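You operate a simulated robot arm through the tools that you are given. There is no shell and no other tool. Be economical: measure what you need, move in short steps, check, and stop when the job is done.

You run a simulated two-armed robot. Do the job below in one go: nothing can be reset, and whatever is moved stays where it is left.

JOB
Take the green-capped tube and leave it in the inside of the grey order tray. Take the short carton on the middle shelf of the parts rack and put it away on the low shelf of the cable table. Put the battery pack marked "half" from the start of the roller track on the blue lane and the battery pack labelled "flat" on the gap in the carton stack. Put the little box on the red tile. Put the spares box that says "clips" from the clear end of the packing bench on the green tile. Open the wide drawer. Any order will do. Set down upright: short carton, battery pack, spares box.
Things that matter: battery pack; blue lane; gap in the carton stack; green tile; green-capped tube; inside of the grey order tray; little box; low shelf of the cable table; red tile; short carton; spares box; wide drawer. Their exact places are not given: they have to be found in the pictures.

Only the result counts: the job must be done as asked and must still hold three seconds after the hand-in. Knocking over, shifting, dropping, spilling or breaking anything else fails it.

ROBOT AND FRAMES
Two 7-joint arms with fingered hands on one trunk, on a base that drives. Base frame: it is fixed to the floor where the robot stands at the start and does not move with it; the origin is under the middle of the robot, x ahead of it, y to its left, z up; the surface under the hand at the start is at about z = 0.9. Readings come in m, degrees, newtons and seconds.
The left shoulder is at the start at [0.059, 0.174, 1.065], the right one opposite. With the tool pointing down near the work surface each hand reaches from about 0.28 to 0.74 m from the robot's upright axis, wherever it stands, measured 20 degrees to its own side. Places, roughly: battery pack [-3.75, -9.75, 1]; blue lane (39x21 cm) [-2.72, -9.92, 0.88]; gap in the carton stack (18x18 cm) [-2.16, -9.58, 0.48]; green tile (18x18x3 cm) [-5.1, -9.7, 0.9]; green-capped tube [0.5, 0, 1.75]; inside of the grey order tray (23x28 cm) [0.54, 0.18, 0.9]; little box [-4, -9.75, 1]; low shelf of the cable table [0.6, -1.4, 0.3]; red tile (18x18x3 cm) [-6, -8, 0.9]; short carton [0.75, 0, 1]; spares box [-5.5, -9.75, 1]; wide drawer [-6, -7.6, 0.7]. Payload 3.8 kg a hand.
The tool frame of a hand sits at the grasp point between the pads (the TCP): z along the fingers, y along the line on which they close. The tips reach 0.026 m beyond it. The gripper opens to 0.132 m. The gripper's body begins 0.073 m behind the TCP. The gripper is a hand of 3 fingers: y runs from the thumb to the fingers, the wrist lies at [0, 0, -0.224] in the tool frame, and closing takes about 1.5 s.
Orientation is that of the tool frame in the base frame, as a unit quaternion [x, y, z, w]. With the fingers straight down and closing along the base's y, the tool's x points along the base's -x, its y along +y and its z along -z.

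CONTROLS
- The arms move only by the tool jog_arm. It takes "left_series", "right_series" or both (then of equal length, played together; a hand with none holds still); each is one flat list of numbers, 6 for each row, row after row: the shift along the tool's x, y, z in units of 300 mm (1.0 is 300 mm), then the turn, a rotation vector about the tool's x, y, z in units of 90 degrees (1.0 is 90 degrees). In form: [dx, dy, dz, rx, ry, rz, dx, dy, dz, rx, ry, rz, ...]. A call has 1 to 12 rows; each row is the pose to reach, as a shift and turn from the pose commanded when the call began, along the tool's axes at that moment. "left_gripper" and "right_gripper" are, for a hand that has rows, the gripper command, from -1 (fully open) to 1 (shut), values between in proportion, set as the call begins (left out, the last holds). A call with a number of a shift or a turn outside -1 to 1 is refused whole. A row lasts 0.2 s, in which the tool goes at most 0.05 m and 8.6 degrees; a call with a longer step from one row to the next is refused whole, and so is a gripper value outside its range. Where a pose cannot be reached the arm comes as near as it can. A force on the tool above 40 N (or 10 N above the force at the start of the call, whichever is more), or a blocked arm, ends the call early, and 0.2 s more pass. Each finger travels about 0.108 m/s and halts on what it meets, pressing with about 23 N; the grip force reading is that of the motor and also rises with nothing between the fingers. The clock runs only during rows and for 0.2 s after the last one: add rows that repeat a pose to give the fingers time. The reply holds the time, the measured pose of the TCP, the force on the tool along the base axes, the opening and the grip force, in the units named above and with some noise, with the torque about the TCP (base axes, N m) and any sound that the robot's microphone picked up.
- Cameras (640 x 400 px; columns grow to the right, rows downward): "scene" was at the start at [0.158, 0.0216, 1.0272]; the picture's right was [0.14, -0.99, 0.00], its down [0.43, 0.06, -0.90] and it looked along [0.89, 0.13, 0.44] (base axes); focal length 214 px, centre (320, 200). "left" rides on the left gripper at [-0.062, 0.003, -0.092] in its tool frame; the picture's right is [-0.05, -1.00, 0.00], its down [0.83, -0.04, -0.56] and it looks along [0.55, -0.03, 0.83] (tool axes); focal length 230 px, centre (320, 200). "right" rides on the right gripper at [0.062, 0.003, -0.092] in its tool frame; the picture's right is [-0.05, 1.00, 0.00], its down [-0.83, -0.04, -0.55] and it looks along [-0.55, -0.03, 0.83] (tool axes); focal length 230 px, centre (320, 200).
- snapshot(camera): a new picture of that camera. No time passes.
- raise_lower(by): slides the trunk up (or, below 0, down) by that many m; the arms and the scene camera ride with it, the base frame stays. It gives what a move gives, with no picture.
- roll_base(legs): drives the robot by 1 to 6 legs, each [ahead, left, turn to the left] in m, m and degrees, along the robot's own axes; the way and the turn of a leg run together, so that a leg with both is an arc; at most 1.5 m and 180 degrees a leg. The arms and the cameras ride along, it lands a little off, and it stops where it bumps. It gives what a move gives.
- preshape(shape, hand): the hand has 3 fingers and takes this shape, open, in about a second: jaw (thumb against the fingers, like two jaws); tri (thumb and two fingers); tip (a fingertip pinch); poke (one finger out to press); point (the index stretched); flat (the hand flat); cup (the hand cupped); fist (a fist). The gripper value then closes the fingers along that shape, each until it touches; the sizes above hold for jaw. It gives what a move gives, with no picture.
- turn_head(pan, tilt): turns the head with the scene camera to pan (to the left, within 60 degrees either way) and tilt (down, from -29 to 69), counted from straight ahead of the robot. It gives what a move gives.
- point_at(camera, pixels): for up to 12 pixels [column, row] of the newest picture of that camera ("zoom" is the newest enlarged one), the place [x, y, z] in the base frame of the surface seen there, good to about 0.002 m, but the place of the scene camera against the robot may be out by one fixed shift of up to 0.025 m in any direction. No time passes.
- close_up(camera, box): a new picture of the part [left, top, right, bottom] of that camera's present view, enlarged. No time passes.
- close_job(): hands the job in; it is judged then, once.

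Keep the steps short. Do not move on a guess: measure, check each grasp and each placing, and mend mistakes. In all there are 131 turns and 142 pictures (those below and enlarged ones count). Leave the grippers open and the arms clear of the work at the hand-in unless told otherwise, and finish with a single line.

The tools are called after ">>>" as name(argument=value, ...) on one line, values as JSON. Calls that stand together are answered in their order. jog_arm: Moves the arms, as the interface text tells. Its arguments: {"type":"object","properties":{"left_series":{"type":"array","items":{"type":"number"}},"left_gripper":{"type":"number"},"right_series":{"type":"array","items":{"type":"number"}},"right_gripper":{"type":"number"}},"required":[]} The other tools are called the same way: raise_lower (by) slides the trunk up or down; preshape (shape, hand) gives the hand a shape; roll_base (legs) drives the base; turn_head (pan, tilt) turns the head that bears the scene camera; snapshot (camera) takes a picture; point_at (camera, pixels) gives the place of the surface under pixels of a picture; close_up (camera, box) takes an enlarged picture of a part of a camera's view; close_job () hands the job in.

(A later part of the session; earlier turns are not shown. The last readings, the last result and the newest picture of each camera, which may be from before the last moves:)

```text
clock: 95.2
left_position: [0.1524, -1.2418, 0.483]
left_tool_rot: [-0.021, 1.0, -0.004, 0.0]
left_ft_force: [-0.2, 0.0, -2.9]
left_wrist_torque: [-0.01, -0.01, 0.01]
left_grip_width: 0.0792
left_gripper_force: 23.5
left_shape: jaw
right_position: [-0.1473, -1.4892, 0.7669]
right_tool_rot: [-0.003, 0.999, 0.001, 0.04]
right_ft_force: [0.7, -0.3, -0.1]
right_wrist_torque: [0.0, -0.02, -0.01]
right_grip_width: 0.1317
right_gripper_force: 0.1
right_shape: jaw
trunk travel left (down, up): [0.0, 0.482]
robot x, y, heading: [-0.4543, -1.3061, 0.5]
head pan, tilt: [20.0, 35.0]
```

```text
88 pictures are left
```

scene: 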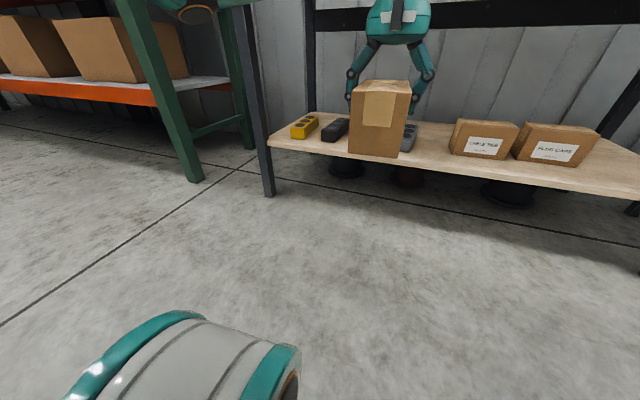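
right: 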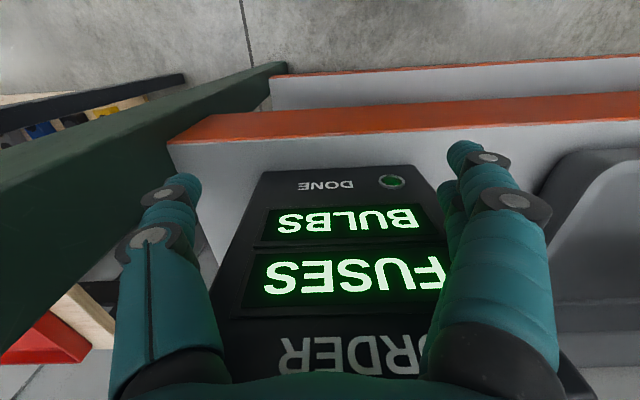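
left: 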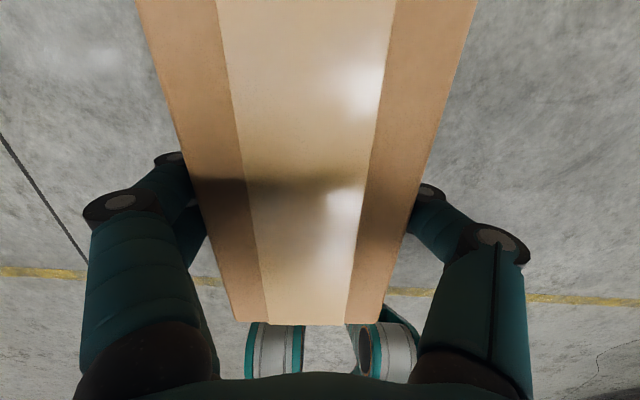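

Still held upright. Lower 6 cm, then drive right 0.67 to line up with the free spot.

>>> jog_arm(left_series=[0, 0, 0.1, 0, 0, 0, 0, 0, 0.2, 0, 0, 0, 0, 0, 0.2, 0, 0, 0])

>>> roll_base(legs=[[0, -0.67, -0.5]])

>>> turn_head(pan=0, tilt=25)

>>> snapshot(camera="scene")

```text
clock: 96.0
left_position: [0.1526, -1.2416, 0.422]
left_tool_rot: [-0.02, 1.0, -0.004, -0.001]
left_ft_force: [1.0, 0.1, -3.2]
left_wrist_torque: [-0.03, 0.01, 0.04]
left_grip_width: 0.0789
left_gripper_force: 22.8
left_shape: jaw
right_position: [-0.1483, -1.4884, 0.7666]
right_tool_rot: [-0.004, 0.999, 0.001, 0.041]
right_ft_force: [0.2, 0.7, -0.5]
right_wrist_torque: [-0.04, -0.02, -0.04]
right_grip_width: 0.1316
right_gripper_force: 0.0
right_shape: jaw
trunk travel left (down, up): [0.0, 0.482]
robot x, y, heading: [-0.4575, -1.3063, 0.2]
head pan, tilt: [20.0, 35.0]
```

```text
clock: 102.5
left_position: [0.1537, -1.9311, 0.4227]
left_tool_rot: [-0.014, 1.0, -0.003, 0.0]
left_ft_force: [0.1, 0.2, -1.5]
left_wrist_torque: [-0.02, -0.03, -0.01]
left_grip_width: 0.0795
left_gripper_force: 23.0
left_shape: jaw
right_position: [-0.1488, -2.1747, 0.7671]
right_tool_rot: [0.003, 0.999, 0.001, 0.04]
right_ft_force: [-0.1, -0.3, 0.3]
right_wrist_torque: [0.01, 0.01, 0.01]
right_grip_width: 0.1319
right_gripper_force: 0.1
right_shape: jaw
trunk travel left (down, up): [0.0, 0.482]
robot x, y, heading: [-0.4525, -1.9889, -0.2]
head pan, tilt: [20.0, 35.0]
```

```text
clock: 103.3
left_position: [0.1548, -1.9297, 0.4223]
left_tool_rot: [-0.014, 1.0, -0.003, 0.0]
left_ft_force: [0.2, 0.5, -3.1]
left_wrist_torque: [-0.01, -0.03, 0.0]
left_grip_width: 0.0792
left_gripper_force: 22.6
left_shape: jaw
right_position: [-0.1492, -2.1737, 0.7676]
right_tool_rot: [0.002, 0.999, 0.0, 0.041]
right_ft_force: [0.5, -0.5, 0.1]
right_wrist_torque: [-0.04, -0.02, 0.01]
right_grip_width: 0.1317
right_gripper_force: 0.0
right_shape: jaw
trunk travel left (down, up): [0.0, 0.482]
robot x, y, heading: [-0.4493, -1.987, -0.2]
head pan, tilt: [0.0, 25.0]
```

```text
87 pictures are left
```

scene: 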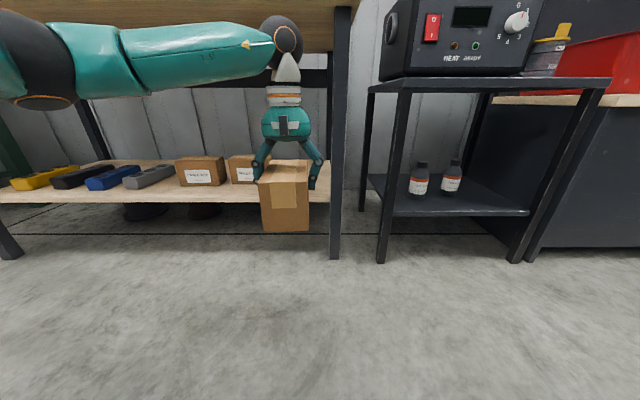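

Measure the leg, the tabletop's underside, forearm and wrist heights before driving under it.

>>> point_at(camera="scene", pixels=[[160, 12], [160, 20], [333, 150], [345, 150], [318, 196], [255, 183], [283, 18], [200, 30], [35, 20], [340, 12], [320, 175], [70, 165]])

```text
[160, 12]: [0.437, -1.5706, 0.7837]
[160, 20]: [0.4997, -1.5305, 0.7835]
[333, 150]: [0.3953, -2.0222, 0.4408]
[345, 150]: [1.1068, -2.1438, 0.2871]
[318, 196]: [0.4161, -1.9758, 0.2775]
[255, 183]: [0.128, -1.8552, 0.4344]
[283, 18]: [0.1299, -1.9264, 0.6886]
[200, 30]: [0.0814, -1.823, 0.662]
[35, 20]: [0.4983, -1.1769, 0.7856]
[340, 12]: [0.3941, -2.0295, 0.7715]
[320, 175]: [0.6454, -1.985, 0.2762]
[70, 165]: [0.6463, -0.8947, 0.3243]
```

Clearances are fine (underside 0.784, wrist top 0.70). Drive in 0.335 with a 1.3 cm left shift.

>>> roll_base(legs=[[0.22, 0.013, 0.2], [0.115, 0, 0]])

>>> snapshot(camera="scene")

>>> snapshot(camera="left")

```text
clock: 105.8
left_position: [0.4927, -1.9165, 0.4216]
left_tool_rot: [-0.014, 1.0, -0.003, -0.001]
left_ft_force: [0.0, 0.1, -2.6]
left_wrist_torque: [0.0, -0.01, -0.02]
left_grip_width: 0.0792
left_gripper_force: 23.1
left_shape: jaw
right_position: [0.19, -2.1598, 0.7676]
right_tool_rot: [0.001, 0.999, 0.001, 0.04]
right_ft_force: [1.0, 0.5, 1.3]
right_wrist_torque: [0.0, 0.0, 0.01]
right_grip_width: 0.1318
right_gripper_force: 0.0
right_shape: jaw
trunk travel left (down, up): [0.0, 0.482]
robot x, y, heading: [-0.1179, -1.9771, 0.1]
head pan, tilt: [0.0, 25.0]
```

```text
86 pictures are left
```

scene: 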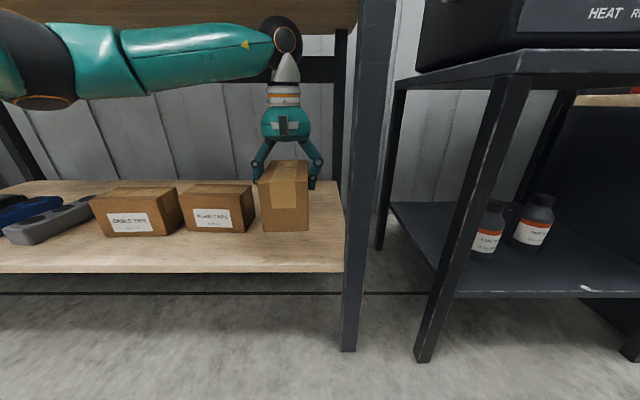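

```text
85 pictures are left
```

left: 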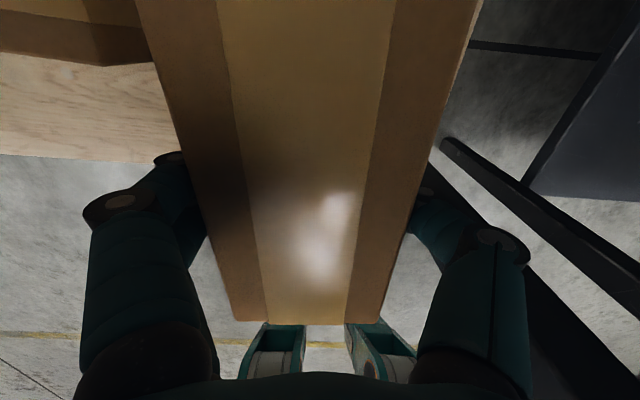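

>>> point_at(camera="left", pixels=[[100, 150], [60, 120], [110, 66], [145, 60], [430, 180], [120, 40]])

>>> point_at(camera="scene", pixels=[[335, 240], [340, 262], [252, 228], [265, 229], [307, 229], [248, 195], [330, 262], [285, 180]])

```text
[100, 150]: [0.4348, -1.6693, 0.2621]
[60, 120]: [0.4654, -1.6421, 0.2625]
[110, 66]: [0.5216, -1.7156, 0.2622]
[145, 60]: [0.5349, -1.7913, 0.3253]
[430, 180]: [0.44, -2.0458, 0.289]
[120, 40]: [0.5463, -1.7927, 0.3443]
```

```text
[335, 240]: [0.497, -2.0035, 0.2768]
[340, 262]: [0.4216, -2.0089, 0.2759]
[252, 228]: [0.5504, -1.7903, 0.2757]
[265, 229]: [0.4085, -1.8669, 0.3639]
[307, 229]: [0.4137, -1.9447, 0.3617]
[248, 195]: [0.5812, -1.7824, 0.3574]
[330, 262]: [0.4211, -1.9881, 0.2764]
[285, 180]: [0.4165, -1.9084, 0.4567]
```

Shelf surface is z=0.262 (left camera) and the carton bottom at ≈0.349. Lower 8.5 cm.

>>> jog_arm(left_series=[0, 0, 0.07, 0, 0, 0, 0, 0, 0.14, 0, 0, 0, 0, 0, 0.21, 0, 0, 0, 0, 0, 0.26, 0, 0, 0, 0, 0, 0.285, 0, 0, 0, 0, 0, 0.285, 0, 0, 0])

>>> snapshot(camera="scene")

```text
clock: 107.2
left_position: [0.4927, -1.9173, 0.3408]
left_tool_rot: [-0.015, 1.0, -0.004, 0.002]
left_ft_force: [-5.5, 1.3, 18.8]
left_wrist_torque: [0.36, 0.08, 0.1]
left_grip_width: 0.0784
left_gripper_force: 23.0
left_shape: jaw
right_position: [0.1892, -2.1613, 0.7676]
right_tool_rot: [0.001, 0.999, 0.002, 0.041]
right_ft_force: [0.4, -0.1, 0.0]
right_wrist_torque: [-0.02, -0.01, 0.0]
right_grip_width: 0.1318
right_gripper_force: 0.1
right_shape: jaw
trunk travel left (down, up): [0.0, 0.482]
robot x, y, heading: [-0.1164, -1.9777, -0.0]
head pan, tilt: [0.0, 25.0]
```

```text
84 pictures are left
```

scene: 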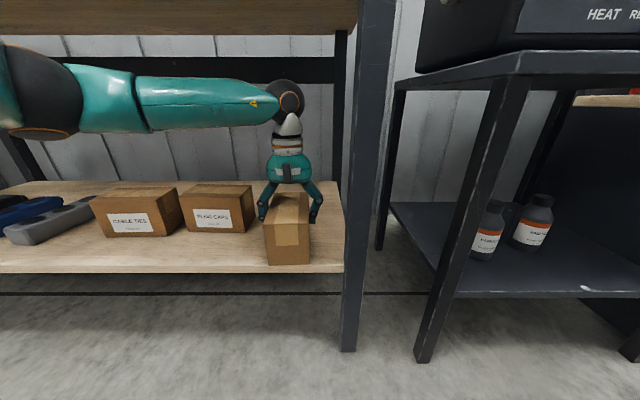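

On the shelf (19 N). Ease up slightly and open to about 0.10.

>>> jog_arm(left_series=[0, 0, -0.012, 0, 0, 0, 0, 0, -0.012, 0, 0, 0])

>>> jog_arm(left_series=[0, 0, 0, 0, 0, 0, 0, 0, 0, 0, 0, 0, 0, 0, 0, 0, 0, 0], left_gripper=-0.6)

>>> snapshot(camera="left")

```text
clock: 107.8
left_position: [0.4939, -1.9163, 0.342]
left_tool_rot: [-0.015, 1.0, -0.003, 0.001]
left_ft_force: [4.3, -1.4, 5.4]
left_wrist_torque: [0.17, -0.09, -0.02]
left_grip_width: 0.0786
left_gripper_force: 23.4
left_shape: jaw
right_position: [0.1896, -2.1597, 0.7668]
right_tool_rot: [0.0, 0.999, 0.0, 0.04]
right_ft_force: [0.2, 0.1, 0.1]
right_wrist_torque: [-0.01, -0.03, 0.0]
right_grip_width: 0.1318
right_gripper_force: 0.0
right_shape: jaw
trunk travel left (down, up): [0.0, 0.482]
robot x, y, heading: [-0.1177, -1.9766, -0.2]
head pan, tilt: [0.0, 25.0]
```

```text
clock: 108.6
left_position: [0.4918, -1.9162, 0.3413]
left_tool_rot: [-0.016, 1.0, -0.003, -0.002]
left_ft_force: [0.2, -1.0, -0.1]
left_wrist_torque: [0.0, -0.02, 0.01]
left_grip_width: 0.1049
left_gripper_force: 0.1
left_shape: jaw
right_position: [0.1892, -2.1599, 0.7679]
right_tool_rot: [0.001, 0.999, 0.001, 0.04]
right_ft_force: [0.9, 0.0, 0.0]
right_wrist_torque: [-0.01, 0.04, 0.01]
right_grip_width: 0.1319
right_gripper_force: 0.0
right_shape: jaw
trunk travel left (down, up): [0.0, 0.482]
robot x, y, heading: [-0.1176, -1.9742, -0.3]
head pan, tilt: [0.0, 25.0]
```

```text
83 pictures are left
```

left: 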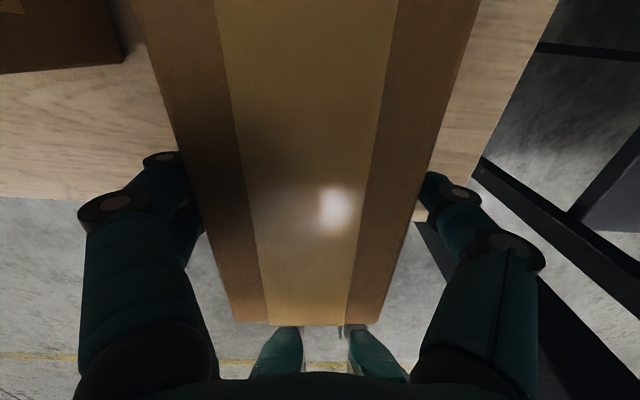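

Released, stable. Rise 9 cm and back out.

>>> jog_arm(left_series=[0, 0, -0.06, 0, 0, 0, 0, 0, -0.13, 0, 0, 0, 0, 0, -0.2, 0, 0, 0, 0, 0, -0.27, 0, 0, 0, 0, 0, -0.3, 0, 0, 0])

>>> roll_base(legs=[[-0.5, 0, 0]])

>>> snapshot(camera="scene")

```text
clock: 109.8
left_position: [0.4908, -1.9151, 0.4322]
left_tool_rot: [-0.015, 1.0, -0.004, 0.001]
left_ft_force: [0.8, -0.1, -0.5]
left_wrist_torque: [0.03, 0.02, -0.01]
left_grip_width: 0.1052
left_gripper_force: 0.2
left_shape: jaw
right_position: [0.1893, -2.1614, 0.7674]
right_tool_rot: [0.0, 0.999, 0.001, 0.04]
right_ft_force: [0.2, 1.1, -0.1]
right_wrist_torque: [0.04, 0.01, 0.03]
right_grip_width: 0.132
right_gripper_force: 0.0
right_shape: jaw
trunk travel left (down, up): [0.0, 0.482]
robot x, y, heading: [-0.1124, -1.976, -0.1]
head pan, tilt: [0.0, 25.0]
```

```text
clock: 112.7
left_position: [-0.0052, -1.9153, 0.4306]
left_tool_rot: [-0.012, 1.0, -0.003, 0.0]
left_ft_force: [0.7, 0.3, -0.8]
left_wrist_torque: [0.0, 0.01, -0.02]
left_grip_width: 0.1053
left_gripper_force: 0.0
left_shape: jaw
right_position: [-0.3086, -2.1591, 0.7683]
right_tool_rot: [0.003, 0.999, 0.0, 0.04]
right_ft_force: [0.9, 0.1, 0.5]
right_wrist_torque: [0.01, 0.03, -0.01]
right_grip_width: 0.1319
right_gripper_force: 0.0
right_shape: jaw
trunk travel left (down, up): [0.0, 0.482]
robot x, y, heading: [-0.6123, -1.9765, -0.2]
head pan, tilt: [0.0, 25.0]
```

```text
82 pictures are left
```

scene: 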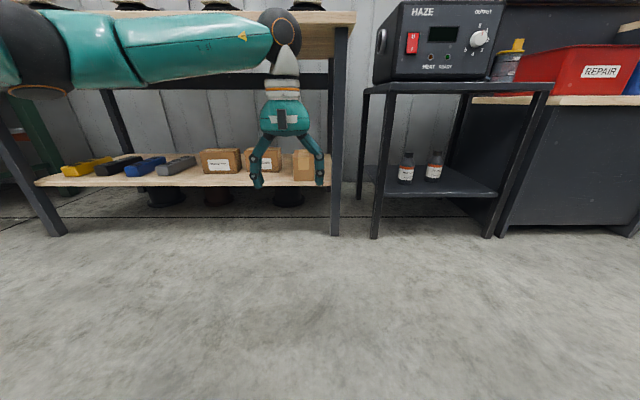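

Carton stands on the low shelf. Next: the packing area. Raise the trunk, back away and turn right to see the way.

>>> raise_lower(by=0.375)

>>> roll_base(legs=[[-0.4, 0, -90]])

>>> turn_head(pan=-25, tilt=10)

>>> snapshot(camera="scene")

```text
clock: 116.4
left_position: [-0.0053, -1.9163, 0.8066]
left_tool_rot: [-0.013, 1.0, -0.003, 0.0]
left_ft_force: [-0.2, -1.3, 0.3]
left_wrist_torque: [-0.01, 0.02, 0.03]
left_grip_width: 0.1054
left_gripper_force: 0.0
left_shape: jaw
right_position: [-0.3089, -2.1606, 1.1418]
right_tool_rot: [0.003, 0.999, 0.001, 0.039]
right_ft_force: [0.4, -0.4, 0.2]
right_wrist_torque: [0.02, -0.01, 0.02]
right_grip_width: 0.132
right_gripper_force: 0.0
right_shape: jaw
trunk travel left (down, up): [-0.375, 0.107]
robot x, y, heading: [-0.6123, -1.9776, -0.1]
head pan, tilt: [0.0, 25.0]
```

```text
clock: 120.7
left_position: [-0.8224, -2.3238, 0.8073]
left_tool_rot: [0.709, 0.705, -0.003, -0.003]
left_ft_force: [0.1, 0.4, -0.2]
left_wrist_torque: [0.02, 0.01, 0.0]
left_grip_width: 0.1053
left_gripper_force: 0.1
left_shape: jaw
right_position: [-1.057, -2.0121, 1.1425]
right_tool_rot: [0.719, 0.693, -0.028, 0.029]
right_ft_force: [0.5, 0.4, 0.3]
right_wrist_torque: [-0.02, 0.04, -0.01]
right_grip_width: 0.1319
right_gripper_force: 0.1
right_shape: jaw
trunk travel left (down, up): [-0.375, 0.107]
robot x, y, heading: [-0.8643, -1.7148, -92.2]
head pan, tilt: [0.0, 25.0]
cut short: leg 1
```

```text
clock: 121.5
left_position: [-0.8227, -2.3239, 0.8082]
left_tool_rot: [0.71, 0.705, -0.003, -0.003]
left_ft_force: [0.0, -0.3, 0.4]
left_wrist_torque: [0.04, -0.02, -0.01]
left_grip_width: 0.1053
left_gripper_force: 0.0
left_shape: jaw
right_position: [-1.0563, -2.0123, 1.1421]
right_tool_rot: [0.719, 0.694, -0.028, 0.029]
right_ft_force: [0.6, -0.6, -1.1]
right_wrist_torque: [0.01, -0.03, -0.01]
right_grip_width: 0.1318
right_gripper_force: 0.2
right_shape: jaw
trunk travel left (down, up): [-0.375, 0.107]
robot x, y, heading: [-0.8658, -1.7208, -92.2]
head pan, tilt: [-25.0, 10.0]
```

```text
81 pictures are left
```

scene: 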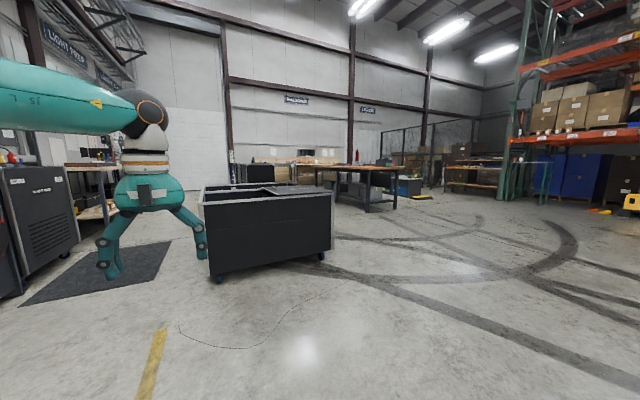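

I see a black cart, a workbench at (355, 170) and further benches. Measure the layout.

>>> point_at(camera="scene", pixels=[[215, 275], [325, 255], [330, 190], [370, 210], [395, 195], [345, 195], [290, 165], [450, 185], [500, 195], [540, 190], [270, 180], [410, 195]])

>>> close_up(camera="scene", box=[200, 100, 520, 220])

```text
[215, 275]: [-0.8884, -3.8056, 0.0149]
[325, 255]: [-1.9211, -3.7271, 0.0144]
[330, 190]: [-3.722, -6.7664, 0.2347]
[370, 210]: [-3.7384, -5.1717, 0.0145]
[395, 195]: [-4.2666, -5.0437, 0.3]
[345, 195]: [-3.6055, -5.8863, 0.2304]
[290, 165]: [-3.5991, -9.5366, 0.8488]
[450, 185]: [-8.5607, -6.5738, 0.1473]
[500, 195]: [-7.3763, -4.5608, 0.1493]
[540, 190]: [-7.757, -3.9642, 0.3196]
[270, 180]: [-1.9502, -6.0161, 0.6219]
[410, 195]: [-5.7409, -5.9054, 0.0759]
```

```text
2.00 times, centred on (360, 160) of scene
```

zoom: 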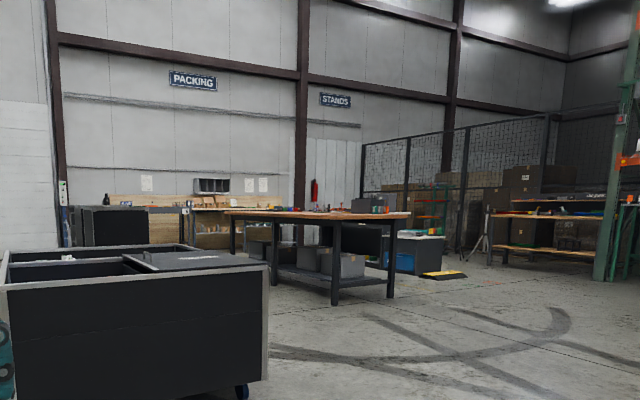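

Driving diagonally to (-2.75, -3.2), right of the cart, then look again.

>>> roll_base(legs=[[0.77, -0.915, 1], [0.77, -0.915, 1]])

>>> turn_head(pan=0, tilt=10)

>>> snapshot(camera="scene")

```text
clock: 137.8
left_position: [-2.6479, -3.8197, 0.8069]
left_tool_rot: [0.693, 0.721, -0.002, -0.002]
left_ft_force: [0.1, -1.0, 0.0]
left_wrist_torque: [0.01, 0.01, -0.02]
left_grip_width: 0.1053
left_gripper_force: 0.0
left_shape: jaw
right_position: [-2.8953, -3.5193, 1.1422]
right_tool_rot: [0.704, 0.709, -0.028, 0.029]
right_ft_force: [-0.2, 0.4, 0.9]
right_wrist_torque: [0.0, 0.02, 0.0]
right_grip_width: 0.1318
right_gripper_force: 0.0
right_shape: jaw
trunk travel left (down, up): [-0.375, 0.107]
robot x, y, heading: [-2.714, -3.2132, -89.5]
head pan, tilt: [-25.0, 10.0]
```

```text
clock: 138.7
left_position: [-2.6473, -3.8188, 0.8064]
left_tool_rot: [0.693, 0.721, -0.003, -0.003]
left_ft_force: [0.4, -0.9, 0.5]
left_wrist_torque: [0.02, -0.03, -0.01]
left_grip_width: 0.1057
left_gripper_force: 0.2
left_shape: jaw
right_position: [-2.8964, -3.5192, 1.143]
right_tool_rot: [0.704, 0.709, -0.028, 0.029]
right_ft_force: [-0.1, 0.5, 0.8]
right_wrist_torque: [-0.01, 0.0, -0.01]
right_grip_width: 0.1316
right_gripper_force: 0.0
right_shape: jaw
trunk travel left (down, up): [-0.375, 0.107]
robot x, y, heading: [-2.7129, -3.2127, -89.4]
head pan, tilt: [0.0, 10.0]
```

```text
79 pictures are left
```

scene: 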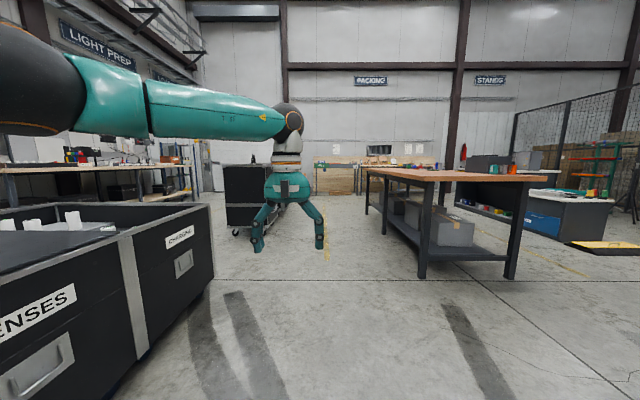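

The corridor ahead is clear. Shift 10 cm right and go forward about 3.7 m.

>>> roll_base(legs=[[0.7, -0.1, -0.5], [1.5, 0, 0], [1.5, 0, 0]])

>>> snapshot(camera="scene")

>>> turn_head(pan=-50, tilt=10)

>>> snapshot(camera="scene")

```text
clock: 156.6
left_position: [-2.7828, -7.5156, 0.8063]
left_tool_rot: [0.705, 0.709, -0.002, -0.003]
left_ft_force: [0.7, -0.4, -0.1]
left_wrist_torque: [0.01, -0.01, -0.01]
left_grip_width: 0.1053
left_gripper_force: 0.0
left_shape: jaw
right_position: [-3.0217, -7.2082, 1.1423]
right_tool_rot: [0.716, 0.697, -0.029, 0.029]
right_ft_force: [0.5, 0.0, 0.1]
right_wrist_torque: [-0.04, -0.03, 0.01]
right_grip_width: 0.1319
right_gripper_force: 0.0
right_shape: jaw
trunk travel left (down, up): [-0.375, 0.107]
robot x, y, heading: [-2.8298, -6.9076, -91.5]
head pan, tilt: [0.0, 10.0]
```

```text
78 pictures are left
```

scene: 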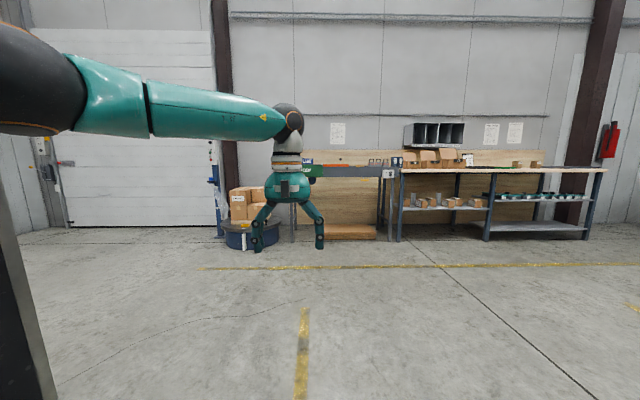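

```text
clock: 157.8
left_position: [-2.7835, -7.5173, 0.8064]
left_tool_rot: [0.705, 0.709, -0.003, -0.003]
left_ft_force: [-0.6, 0.0, -1.0]
left_wrist_torque: [0.01, -0.02, 0.01]
left_grip_width: 0.1054
left_gripper_force: 0.0
left_shape: jaw
right_position: [-3.0216, -7.2071, 1.1432]
right_tool_rot: [0.716, 0.697, -0.028, 0.029]
right_ft_force: [-0.1, 0.3, -0.9]
right_wrist_torque: [-0.01, -0.02, 0.0]
right_grip_width: 0.132
right_gripper_force: 0.1
right_shape: jaw
trunk travel left (down, up): [-0.375, 0.107]
robot x, y, heading: [-2.8298, -6.9071, -91.5]
head pan, tilt: [-50.0, 10.0]
```

```text
77 pictures are left
```

scene: 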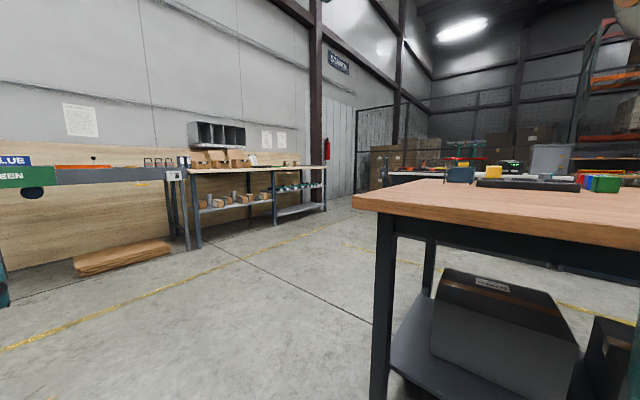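

Ahead are the roller track with coloured lanes, the packing bench to its right, and the carton stack at left. First raise and tuck the left hand.

>>> jog_arm(left_series=[0.083, 0.04, -0.12, 0, 0, 0, 0.167, 0.08, -0.24, 0, 0, 0, 0.25, 0.12, -0.36, 0, 0, 0, 0.333, 0.16, -0.48, 0, 0, 0, 0.417, 0.2, -0.6, 0, 0, 0, 0.5, 0.24, -0.72, 0, 0, 0, 0.583, 0.28, -0.84, 0, 0, 0, 0.667, 0.32, -0.96, 0, 0, 0], left_gripper=-1)

>>> roll_base(legs=[[0.8, -0.45, 0.75], [0.7, -0.45, 0.75]])

>>> turn_head(pan=15, tilt=15)

>>> snapshot(camera="scene")

>>> turn_head(pan=-30, tilt=15)

>>> snapshot(camera="scene")

```text
clock: 159.6
left_position: [-2.6874, -7.3108, 1.0961]
left_tool_rot: [0.705, 0.709, -0.002, -0.002]
left_ft_force: [0.6, 0.1, -0.3]
left_wrist_torque: [-0.02, 0.0, -0.01]
left_grip_width: 0.1319
left_gripper_force: 0.1
left_shape: jaw
right_position: [-3.0218, -7.2064, 1.1424]
right_tool_rot: [0.716, 0.697, -0.029, 0.029]
right_ft_force: [1.1, 0.2, 0.3]
right_wrist_torque: [0.0, 0.01, -0.02]
right_grip_width: 0.1322
right_gripper_force: 0.0
right_shape: jaw
trunk travel left (down, up): [-0.375, 0.107]
robot x, y, heading: [-2.8287, -6.9068, -91.5]
head pan, tilt: [-50.0, 10.0]
```

```text
clock: 168.5
left_position: [-3.6165, -8.785, 1.0959]
left_tool_rot: [0.701, 0.714, -0.002, -0.002]
left_ft_force: [-0.3, -0.1, 0.0]
left_wrist_torque: [-0.02, -0.01, 0.01]
left_grip_width: 0.1318
left_gripper_force: 0.0
left_shape: jaw
right_position: [-3.9517, -8.6846, 1.1429]
right_tool_rot: [0.713, 0.7, -0.027, 0.028]
right_ft_force: [-0.8, 0.2, 0.9]
right_wrist_torque: [0.0, 0.03, 0.01]
right_grip_width: 0.1319
right_gripper_force: 0.0
right_shape: jaw
trunk travel left (down, up): [-0.375, 0.107]
robot x, y, heading: [-3.7634, -8.3799, -90.6]
head pan, tilt: [-50.0, 10.0]
```

```text
clock: 169.9
left_position: [-3.6161, -8.7826, 1.095]
left_tool_rot: [0.701, 0.713, -0.002, -0.002]
left_ft_force: [0.3, 0.5, -0.1]
left_wrist_torque: [0.01, 0.03, 0.0]
left_grip_width: 0.1318
left_gripper_force: 0.0
left_shape: jaw
right_position: [-3.9519, -8.6834, 1.1424]
right_tool_rot: [0.712, 0.701, -0.028, 0.029]
right_ft_force: [-0.8, 0.4, 0.5]
right_wrist_torque: [-0.01, 0.0, 0.03]
right_grip_width: 0.132
right_gripper_force: 0.1
right_shape: jaw
trunk travel left (down, up): [-0.375, 0.107]
robot x, y, heading: [-3.7659, -8.3824, -90.9]
head pan, tilt: [15.0, 15.0]
```

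```text
76 pictures are left
```

scene: 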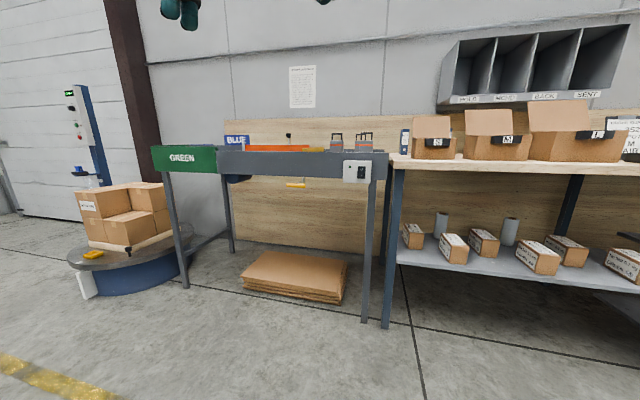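

```text
clock: 171.0
left_position: [-3.6167, -8.7844, 1.0944]
left_tool_rot: [0.701, 0.713, -0.002, -0.002]
left_ft_force: [-0.3, -0.2, -0.4]
left_wrist_torque: [-0.01, 0.01, -0.01]
left_grip_width: 0.1323
left_gripper_force: 0.0
left_shape: jaw
right_position: [-3.9517, -8.6844, 1.1413]
right_tool_rot: [0.712, 0.701, -0.028, 0.028]
right_ft_force: [0.4, -0.5, 0.1]
right_wrist_torque: [0.0, 0.01, 0.01]
right_grip_width: 0.132
right_gripper_force: 0.2
right_shape: jaw
trunk travel left (down, up): [-0.375, 0.107]
robot x, y, heading: [-3.763, -8.3843, -90.8]
head pan, tilt: [-30.0, 15.0]
```

```text
75 pictures are left
```

scene: 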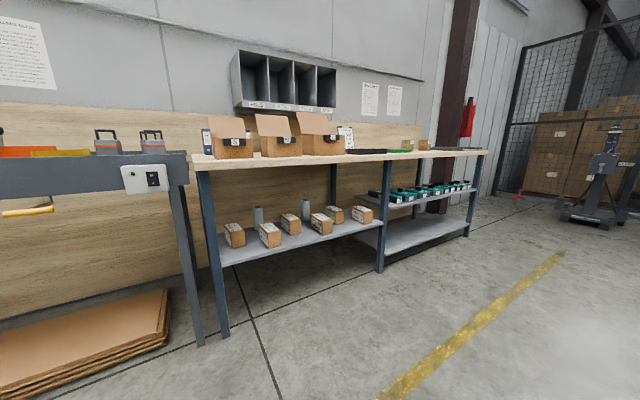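

The battery packs (with handles) stand at the right start of the roller track. Measure fronts of track and bench.

>>> point_at(camera="scene", pixels=[[105, 150], [150, 150], [150, 170], [185, 165], [60, 180], [210, 165], [330, 165], [450, 155], [225, 148], [380, 150], [408, 148], [423, 145]])

>>> close_up(camera="scene", box=[0, 100, 240, 250])

>>> close_up(camera="scene", box=[190, 90, 510, 210])

```text
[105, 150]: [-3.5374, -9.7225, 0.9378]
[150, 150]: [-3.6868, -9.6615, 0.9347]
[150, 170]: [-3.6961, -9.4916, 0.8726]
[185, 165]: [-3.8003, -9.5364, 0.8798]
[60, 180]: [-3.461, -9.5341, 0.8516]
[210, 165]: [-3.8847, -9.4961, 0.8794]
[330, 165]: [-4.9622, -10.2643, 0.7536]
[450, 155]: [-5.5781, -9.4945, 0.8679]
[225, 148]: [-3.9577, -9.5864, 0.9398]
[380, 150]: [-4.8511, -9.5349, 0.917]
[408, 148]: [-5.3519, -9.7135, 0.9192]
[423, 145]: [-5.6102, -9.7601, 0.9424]
```

```text
2.67 times, centred on (120, 175) of scene
```

zoom: 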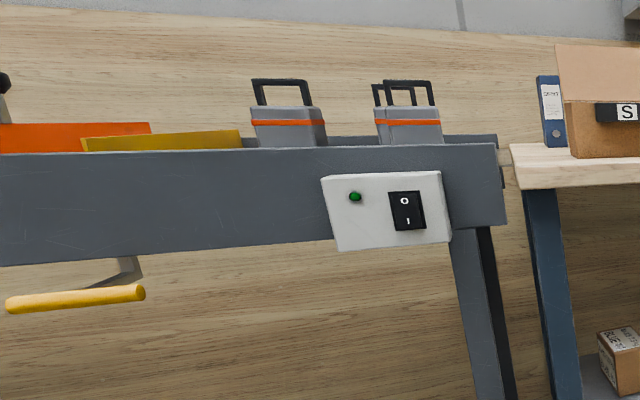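

```text
2.00 times, centred on (350, 150) of scene
```

zoom: 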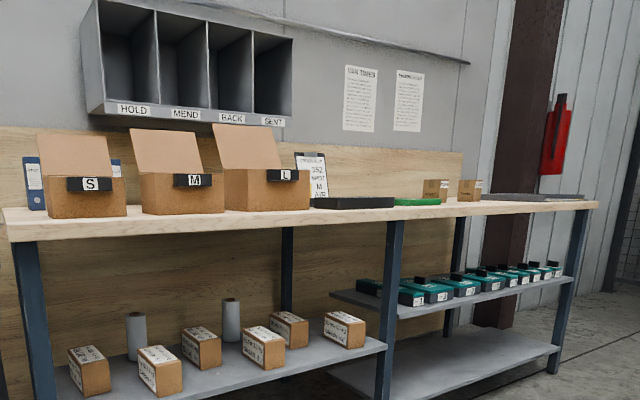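

The bench holds open cartons S, M, L, the green tile and two spares boxes. I'll go close to the roller track first.

>>> roll_base(legs=[[0.6, 0.1, 0.8]])

>>> turn_head(pan=0, tilt=30)

>>> snapshot(camera="scene")

>>> snapshot(camera="left")

```text
clock: 174.4
left_position: [-3.5172, -9.3777, 1.0964]
left_tool_rot: [0.696, 0.718, -0.003, -0.003]
left_ft_force: [-0.5, -0.2, 0.1]
left_wrist_torque: [0.0, 0.0, 0.03]
left_grip_width: 0.1318
left_gripper_force: 0.0
left_shape: jaw
right_position: [-3.8543, -9.2811, 1.1426]
right_tool_rot: [0.707, 0.706, -0.028, 0.03]
right_ft_force: [-0.9, -0.3, 0.7]
right_wrist_torque: [0.0, -0.03, 0.01]
right_grip_width: 0.1319
right_gripper_force: 0.1
right_shape: jaw
trunk travel left (down, up): [-0.375, 0.107]
robot x, y, heading: [-3.6719, -8.9776, -90.3]
head pan, tilt: [-30.0, 15.0]
```

```text
clock: 175.3
left_position: [-3.5174, -9.3785, 1.095]
left_tool_rot: [0.696, 0.718, -0.002, -0.003]
left_ft_force: [-1.3, -0.2, 0.2]
left_wrist_torque: [0.0, -0.03, -0.02]
left_grip_width: 0.1316
left_gripper_force: 0.1
left_shape: jaw
right_position: [-3.8534, -9.2805, 1.1426]
right_tool_rot: [0.707, 0.706, -0.029, 0.029]
right_ft_force: [0.5, 0.7, 0.1]
right_wrist_torque: [0.0, -0.05, 0.04]
right_grip_width: 0.132
right_gripper_force: 0.1
right_shape: jaw
trunk travel left (down, up): [-0.375, 0.107]
robot x, y, heading: [-3.6711, -8.9789, -90.2]
head pan, tilt: [0.0, 30.0]
```

```text
72 pictures are left
```

scene: 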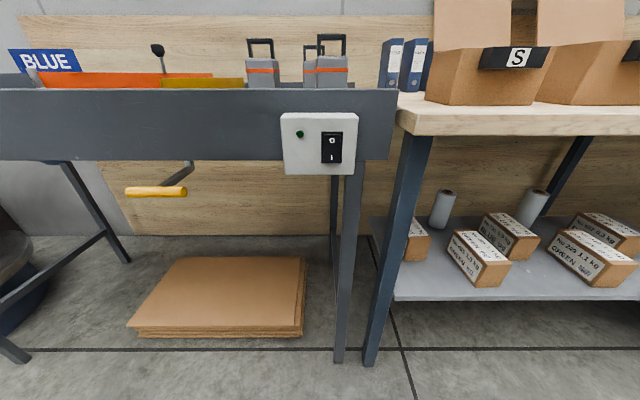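

```text
71 pictures are left
```

left: 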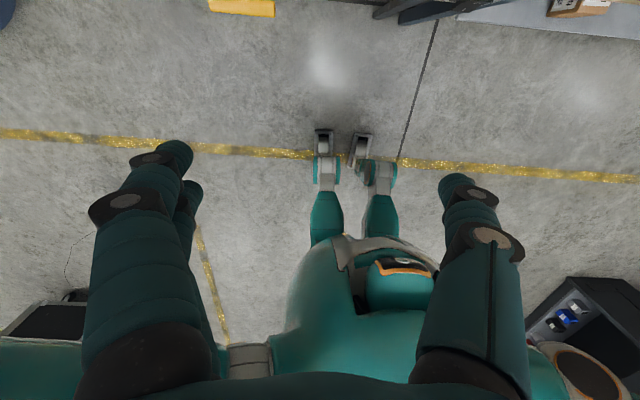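

The wrist camera looks backward in this pose. Raise the left hand and pitch it forward to see the pack labels from above.

>>> jog_arm(left_series=[0, 0, -0.07, 0, -0.083, 0, 0, 0, -0.14, 0, -0.166, 0, 0, 0, -0.21, 0, -0.25, 0, 0, 0, -0.28, 0, -0.333, 0, 0, 0, -0.35, 0, -0.416, 0, 0, 0, -0.42, 0, -0.5, 0, 0, 0, -0.49, 0, -0.583, 0, 0, 0, -0.56, 0, -0.666, 0, 0, 0, -0.63, 0, -0.75, 0])

>>> snapshot(camera="left")

```text
clock: 177.3
left_position: [-3.5157, -9.3756, 1.2859]
left_tool_rot: [0.578, 0.597, -0.39, 0.396]
left_ft_force: [-0.4, 0.0, 0.1]
left_wrist_torque: [-0.01, -0.01, 0.0]
left_grip_width: 0.1319
left_gripper_force: 0.1
left_shape: jaw
right_position: [-3.854, -9.2799, 1.1425]
right_tool_rot: [0.707, 0.706, -0.028, 0.029]
right_ft_force: [-0.8, -0.1, -0.1]
right_wrist_torque: [-0.02, 0.0, -0.02]
right_grip_width: 0.1321
right_gripper_force: 0.0
right_shape: jaw
trunk travel left (down, up): [-0.375, 0.107]
robot x, y, heading: [-3.6726, -8.9738, -90.2]
head pan, tilt: [0.0, 30.0]
```

```text
70 pictures are left
```

left: 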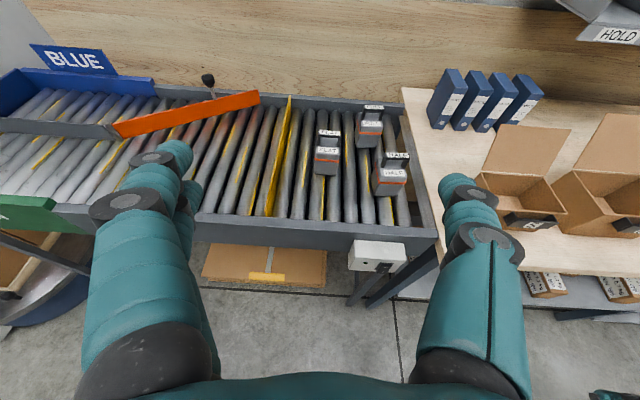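

Zoom on the packs and on the lane.

>>> close_up(camera="left", box=[270, 90, 450, 210])

>>> point_at(camera="zoom", pixels=[[170, 170], [238, 175], [165, 215], [235, 220], [160, 295], [235, 298], [385, 235], [480, 235], [370, 280], [480, 300], [390, 345], [430, 210]])

>>> close_up(camera="left", box=[0, 40, 300, 227])

>>> point_at(camera="zoom", pixels=[[60, 75], [230, 90], [10, 190], [230, 220], [150, 150], [50, 230], [270, 170], [520, 115], [445, 80], [90, 350], [330, 120], [610, 130]])

```text
3.33 times, centred on (360, 150) of left
```

zoom: 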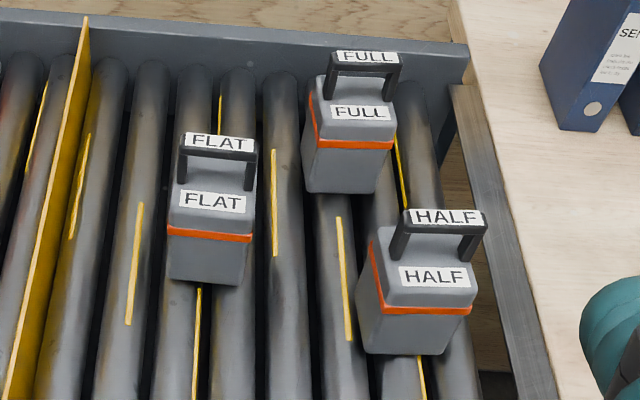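

```text
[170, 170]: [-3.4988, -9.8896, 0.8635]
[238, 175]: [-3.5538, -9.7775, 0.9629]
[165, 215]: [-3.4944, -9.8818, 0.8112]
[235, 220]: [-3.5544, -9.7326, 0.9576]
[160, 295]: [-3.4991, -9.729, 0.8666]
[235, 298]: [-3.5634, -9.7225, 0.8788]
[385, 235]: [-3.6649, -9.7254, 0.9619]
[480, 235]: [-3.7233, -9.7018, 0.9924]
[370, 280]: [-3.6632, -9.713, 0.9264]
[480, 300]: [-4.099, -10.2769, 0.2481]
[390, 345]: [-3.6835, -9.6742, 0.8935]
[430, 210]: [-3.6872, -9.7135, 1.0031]
```

```text
2.13 times, centred on (150, 134) of left
```

zoom: 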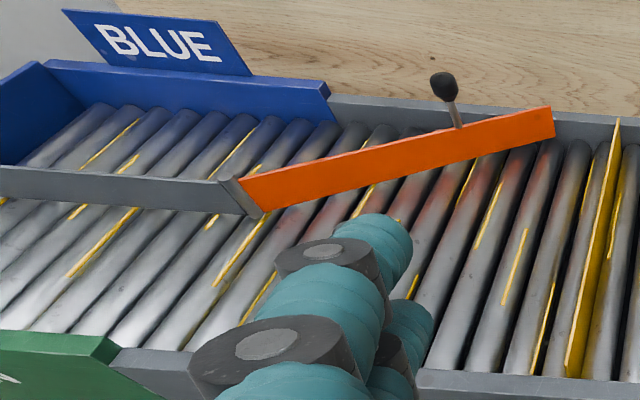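

```text
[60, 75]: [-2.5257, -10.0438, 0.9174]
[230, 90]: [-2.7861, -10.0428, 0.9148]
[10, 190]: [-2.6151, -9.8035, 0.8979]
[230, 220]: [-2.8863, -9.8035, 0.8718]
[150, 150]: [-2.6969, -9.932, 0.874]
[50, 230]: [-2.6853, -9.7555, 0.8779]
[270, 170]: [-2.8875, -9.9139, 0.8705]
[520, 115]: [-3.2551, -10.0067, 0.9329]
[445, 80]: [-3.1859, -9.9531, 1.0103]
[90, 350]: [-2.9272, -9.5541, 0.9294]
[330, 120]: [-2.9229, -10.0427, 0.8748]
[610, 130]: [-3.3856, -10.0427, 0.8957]
```

Labels are readable: FLAT at x≈-3.53, HALF at x≈-3.70, FULL behind. The blue lane is between the grey divider (y≈-9.80) and the back wall (y≈-10.03), x -2.5 to -2.9. Take more exact points on HALF and the track front.

>>> close_up(camera="left", box=[350, 130, 440, 210])

>>> point_at(camera="zoom", pixels=[[145, 350], [240, 400], [320, 395], [140, 270], [395, 310], [225, 180], [340, 165], [200, 300], [330, 290], [175, 200], [380, 210], [200, 470]])

>>> point_at(camera="left", pixels=[[375, 247], [375, 262], [300, 228], [300, 240], [420, 200], [470, 205]])

```text
5.00 times, centred on (395, 170) of left
```

zoom: 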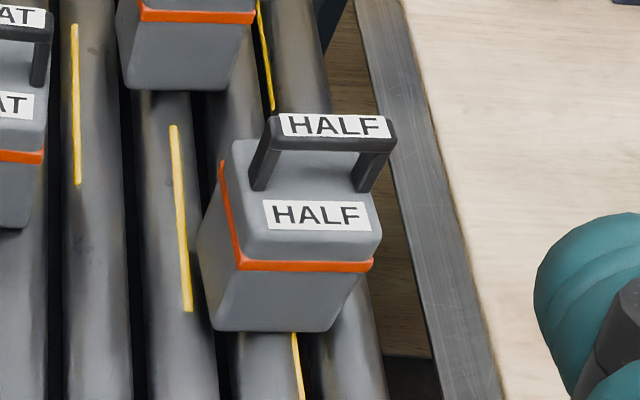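

```text
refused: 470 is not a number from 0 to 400
```

```text
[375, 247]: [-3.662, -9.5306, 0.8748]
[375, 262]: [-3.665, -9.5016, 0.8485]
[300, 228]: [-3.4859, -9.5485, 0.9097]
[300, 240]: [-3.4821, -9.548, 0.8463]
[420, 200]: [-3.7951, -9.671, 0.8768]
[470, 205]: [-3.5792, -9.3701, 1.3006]
```

>>> point_at(camera="zoom", pixels=[[235, 145], [240, 255], [372, 262], [220, 325], [335, 328], [380, 230], [205, 235], [310, 125], [375, 125], [285, 175], [370, 165], [250, 300]])

```text
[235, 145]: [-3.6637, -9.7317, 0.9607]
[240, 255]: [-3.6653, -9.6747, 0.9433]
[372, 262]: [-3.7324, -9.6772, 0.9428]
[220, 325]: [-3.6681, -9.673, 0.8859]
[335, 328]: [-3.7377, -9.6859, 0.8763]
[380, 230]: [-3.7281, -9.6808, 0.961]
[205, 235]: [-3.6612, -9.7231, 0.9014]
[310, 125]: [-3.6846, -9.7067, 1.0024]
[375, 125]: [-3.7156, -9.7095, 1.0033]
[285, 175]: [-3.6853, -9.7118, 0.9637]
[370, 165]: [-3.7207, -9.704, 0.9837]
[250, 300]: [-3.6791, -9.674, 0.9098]
```

HALF: centre (-3.70, -9.706), 0.069 wide, body z 0.873–0.961, handle top 1.003. Move the base closer: ahead 0.14, right 0.15.

>>> roll_base(legs=[[0.14, -0.147, 0.2]])

>>> snapshot(camera="left")

```text
clock: 179.3
left_position: [-3.6615, -9.5146, 1.2846]
left_tool_rot: [0.576, 0.599, -0.388, 0.398]
left_ft_force: [0.4, -0.6, -0.2]
left_wrist_torque: [-0.03, 0.02, 0.0]
left_grip_width: 0.1318
left_gripper_force: 0.2
left_shape: jaw
right_position: [-4.002, -9.4214, 1.1415]
right_tool_rot: [0.705, 0.708, -0.027, 0.029]
right_ft_force: [0.7, -0.5, -0.9]
right_wrist_torque: [0.02, -0.01, 0.01]
right_grip_width: 0.132
right_gripper_force: 0.0
right_shape: jaw
trunk travel left (down, up): [-0.375, 0.107]
robot x, y, heading: [-3.8217, -9.1133, -89.9]
head pan, tilt: [0.0, 30.0]
```

```text
66 pictures are left
```

left: 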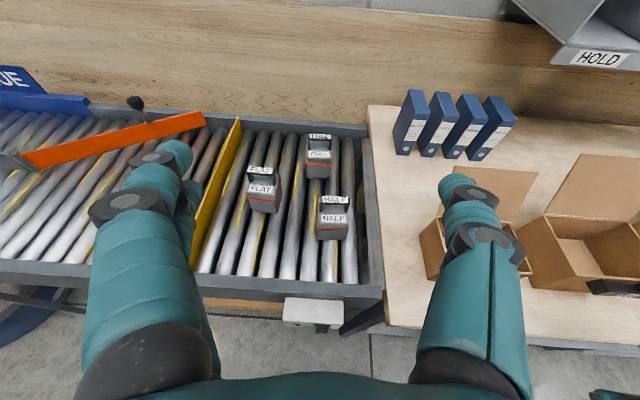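

Aligned. Move to the pre-grasp above HALF, with the hand tilted 30° forward.

>>> jog_arm(left_series=[0.056, -0.019, 0.109, 0, 0.052, 0, 0.112, -0.038, 0.218, 0, 0.104, 0, 0.169, -0.057, 0.326, 0, 0.156, 0, 0.225, -0.076, 0.435, 0, 0.208, 0, 0.281, -0.095, 0.544, 0, 0.26, 0, 0.337, -0.114, 0.653, 0, 0.312, 0, 0.394, -0.133, 0.761, 0, 0.365, 0, 0.45, -0.152, 0.87, 0, 0.417, 0, 0.45, -0.152, 0.87, 0, 0.417, 0])

>>> snapshot(camera="left")

```text
clock: 181.3
left_position: [-3.7025, -9.7056, 1.06]
left_tool_rot: [0.67, 0.696, -0.182, 0.183]
left_ft_force: [-0.7, 0.9, 0.5]
left_wrist_torque: [-0.01, 0.01, -0.03]
left_grip_width: 0.1321
left_gripper_force: 0.0
left_shape: jaw
right_position: [-4.0008, -9.4202, 1.1431]
right_tool_rot: [0.704, 0.709, -0.028, 0.029]
right_ft_force: [-0.6, -0.3, 0.8]
right_wrist_torque: [0.0, -0.02, -0.01]
right_grip_width: 0.1318
right_gripper_force: 0.0
right_shape: jaw
trunk travel left (down, up): [-0.375, 0.107]
robot x, y, heading: [-3.8214, -9.1141, -89.7]
head pan, tilt: [0.0, 30.0]
```

```text
65 pictures are left
```

left: 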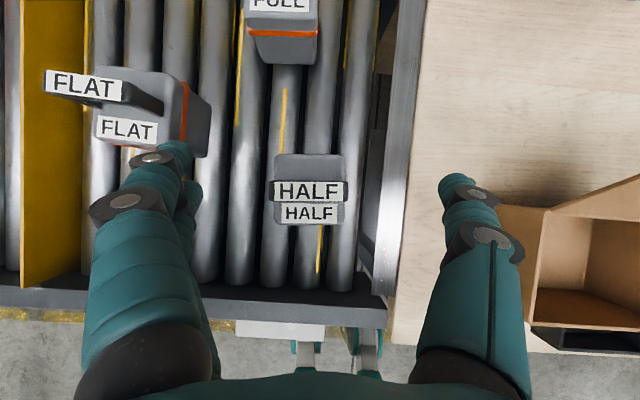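

Centred. Narrow to 0.105 and descend 12.5 cm vertically.

>>> jog_arm(left_series=[0, 0.01, 0, 0, 0, 0, 0, 0.01, 0, 0, 0, 0, 0.042, 0.01, 0.072, 0, 0, 0, 0.083, 0.01, 0.144, 0, 0, 0, 0.125, 0.01, 0.217, 0, 0, 0, 0.167, 0.01, 0.289, 0, 0, 0, 0.208, 0.01, 0.361, 0, 0, 0, 0.208, 0.01, 0.361, 0, 0, 0], left_gripper=-0.6)

>>> snapshot(camera="left")

```text
clock: 183.1
left_position: [-3.6985, -9.7041, 0.9359]
left_tool_rot: [0.669, 0.697, -0.183, 0.184]
left_ft_force: [-0.6, -1.1, -0.2]
left_wrist_torque: [0.01, -0.02, 0.01]
left_grip_width: 0.1057
left_gripper_force: 0.1
left_shape: jaw
right_position: [-4.0007, -9.42, 1.143]
right_tool_rot: [0.705, 0.708, -0.028, 0.028]
right_ft_force: [-0.3, -0.1, 0.1]
right_wrist_torque: [-0.01, 0.02, 0.03]
right_grip_width: 0.1319
right_gripper_force: 0.0
right_shape: jaw
trunk travel left (down, up): [-0.375, 0.107]
robot x, y, heading: [-3.8191, -9.1146, -89.4]
head pan, tilt: [0.0, 30.0]
```

```text
64 pictures are left
```

left: 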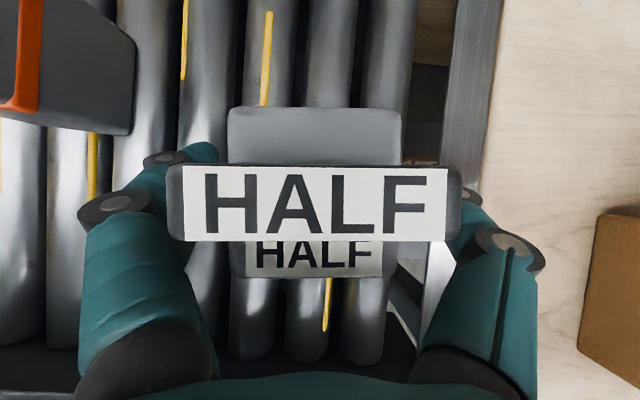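

Well placed around the body. Close, then lift 12 cm.

>>> jog_arm(left_series=[0, 0, 0, 0, 0, 0, 0, 0, 0, 0, 0, 0, 0, 0, 0, 0, 0, 0, 0, 0, 0, 0, 0, 0, 0, 0, 0, 0, 0, 0], left_gripper=1)

>>> jog_arm(left_series=[-0.042, 0, -0.072, 0, 0, 0, -0.083, 0, -0.144, 0, 0, 0, -0.125, 0, -0.217, 0, 0, 0, -0.167, 0, -0.289, 0, 0, 0, -0.208, 0, -0.361, 0, 0, 0, -0.208, 0, -0.361, 0, 0, 0])

>>> snapshot(camera="left")

```text
clock: 184.3
left_position: [-3.6992, -9.7047, 0.9368]
left_tool_rot: [0.669, 0.697, -0.181, 0.184]
left_ft_force: [-0.1, -0.5, 0.3]
left_wrist_torque: [0.03, -0.01, 0.05]
left_grip_width: 0.0599
left_gripper_force: 23.0
left_shape: jaw
right_position: [-4.0001, -9.4215, 1.1431]
right_tool_rot: [0.704, 0.709, -0.028, 0.029]
right_ft_force: [0.2, -0.8, -0.2]
right_wrist_torque: [-0.01, 0.03, -0.01]
right_grip_width: 0.1319
right_gripper_force: 0.1
right_shape: jaw
trunk travel left (down, up): [-0.375, 0.107]
robot x, y, heading: [-3.8196, -9.1158, -89.8]
head pan, tilt: [0.0, 30.0]
```

```text
clock: 185.7
left_position: [-3.6975, -9.7047, 1.0614]
left_tool_rot: [0.671, 0.696, -0.181, 0.183]
left_ft_force: [0.3, 0.1, -8.2]
left_wrist_torque: [0.03, 0.04, 0.03]
left_grip_width: 0.06
left_gripper_force: 22.6
left_shape: jaw
right_position: [-4.0001, -9.4215, 1.1425]
right_tool_rot: [0.704, 0.709, -0.028, 0.029]
right_ft_force: [-0.4, -0.3, 0.4]
right_wrist_torque: [0.0, -0.02, -0.02]
right_grip_width: 0.1321
right_gripper_force: 0.0
right_shape: jaw
trunk travel left (down, up): [-0.375, 0.107]
robot x, y, heading: [-3.8195, -9.1195, -89.6]
head pan, tilt: [0.0, 30.0]
```

```text
63 pictures are left
```

left: 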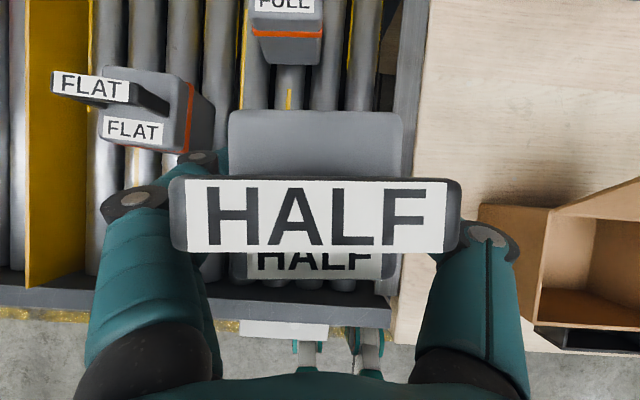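

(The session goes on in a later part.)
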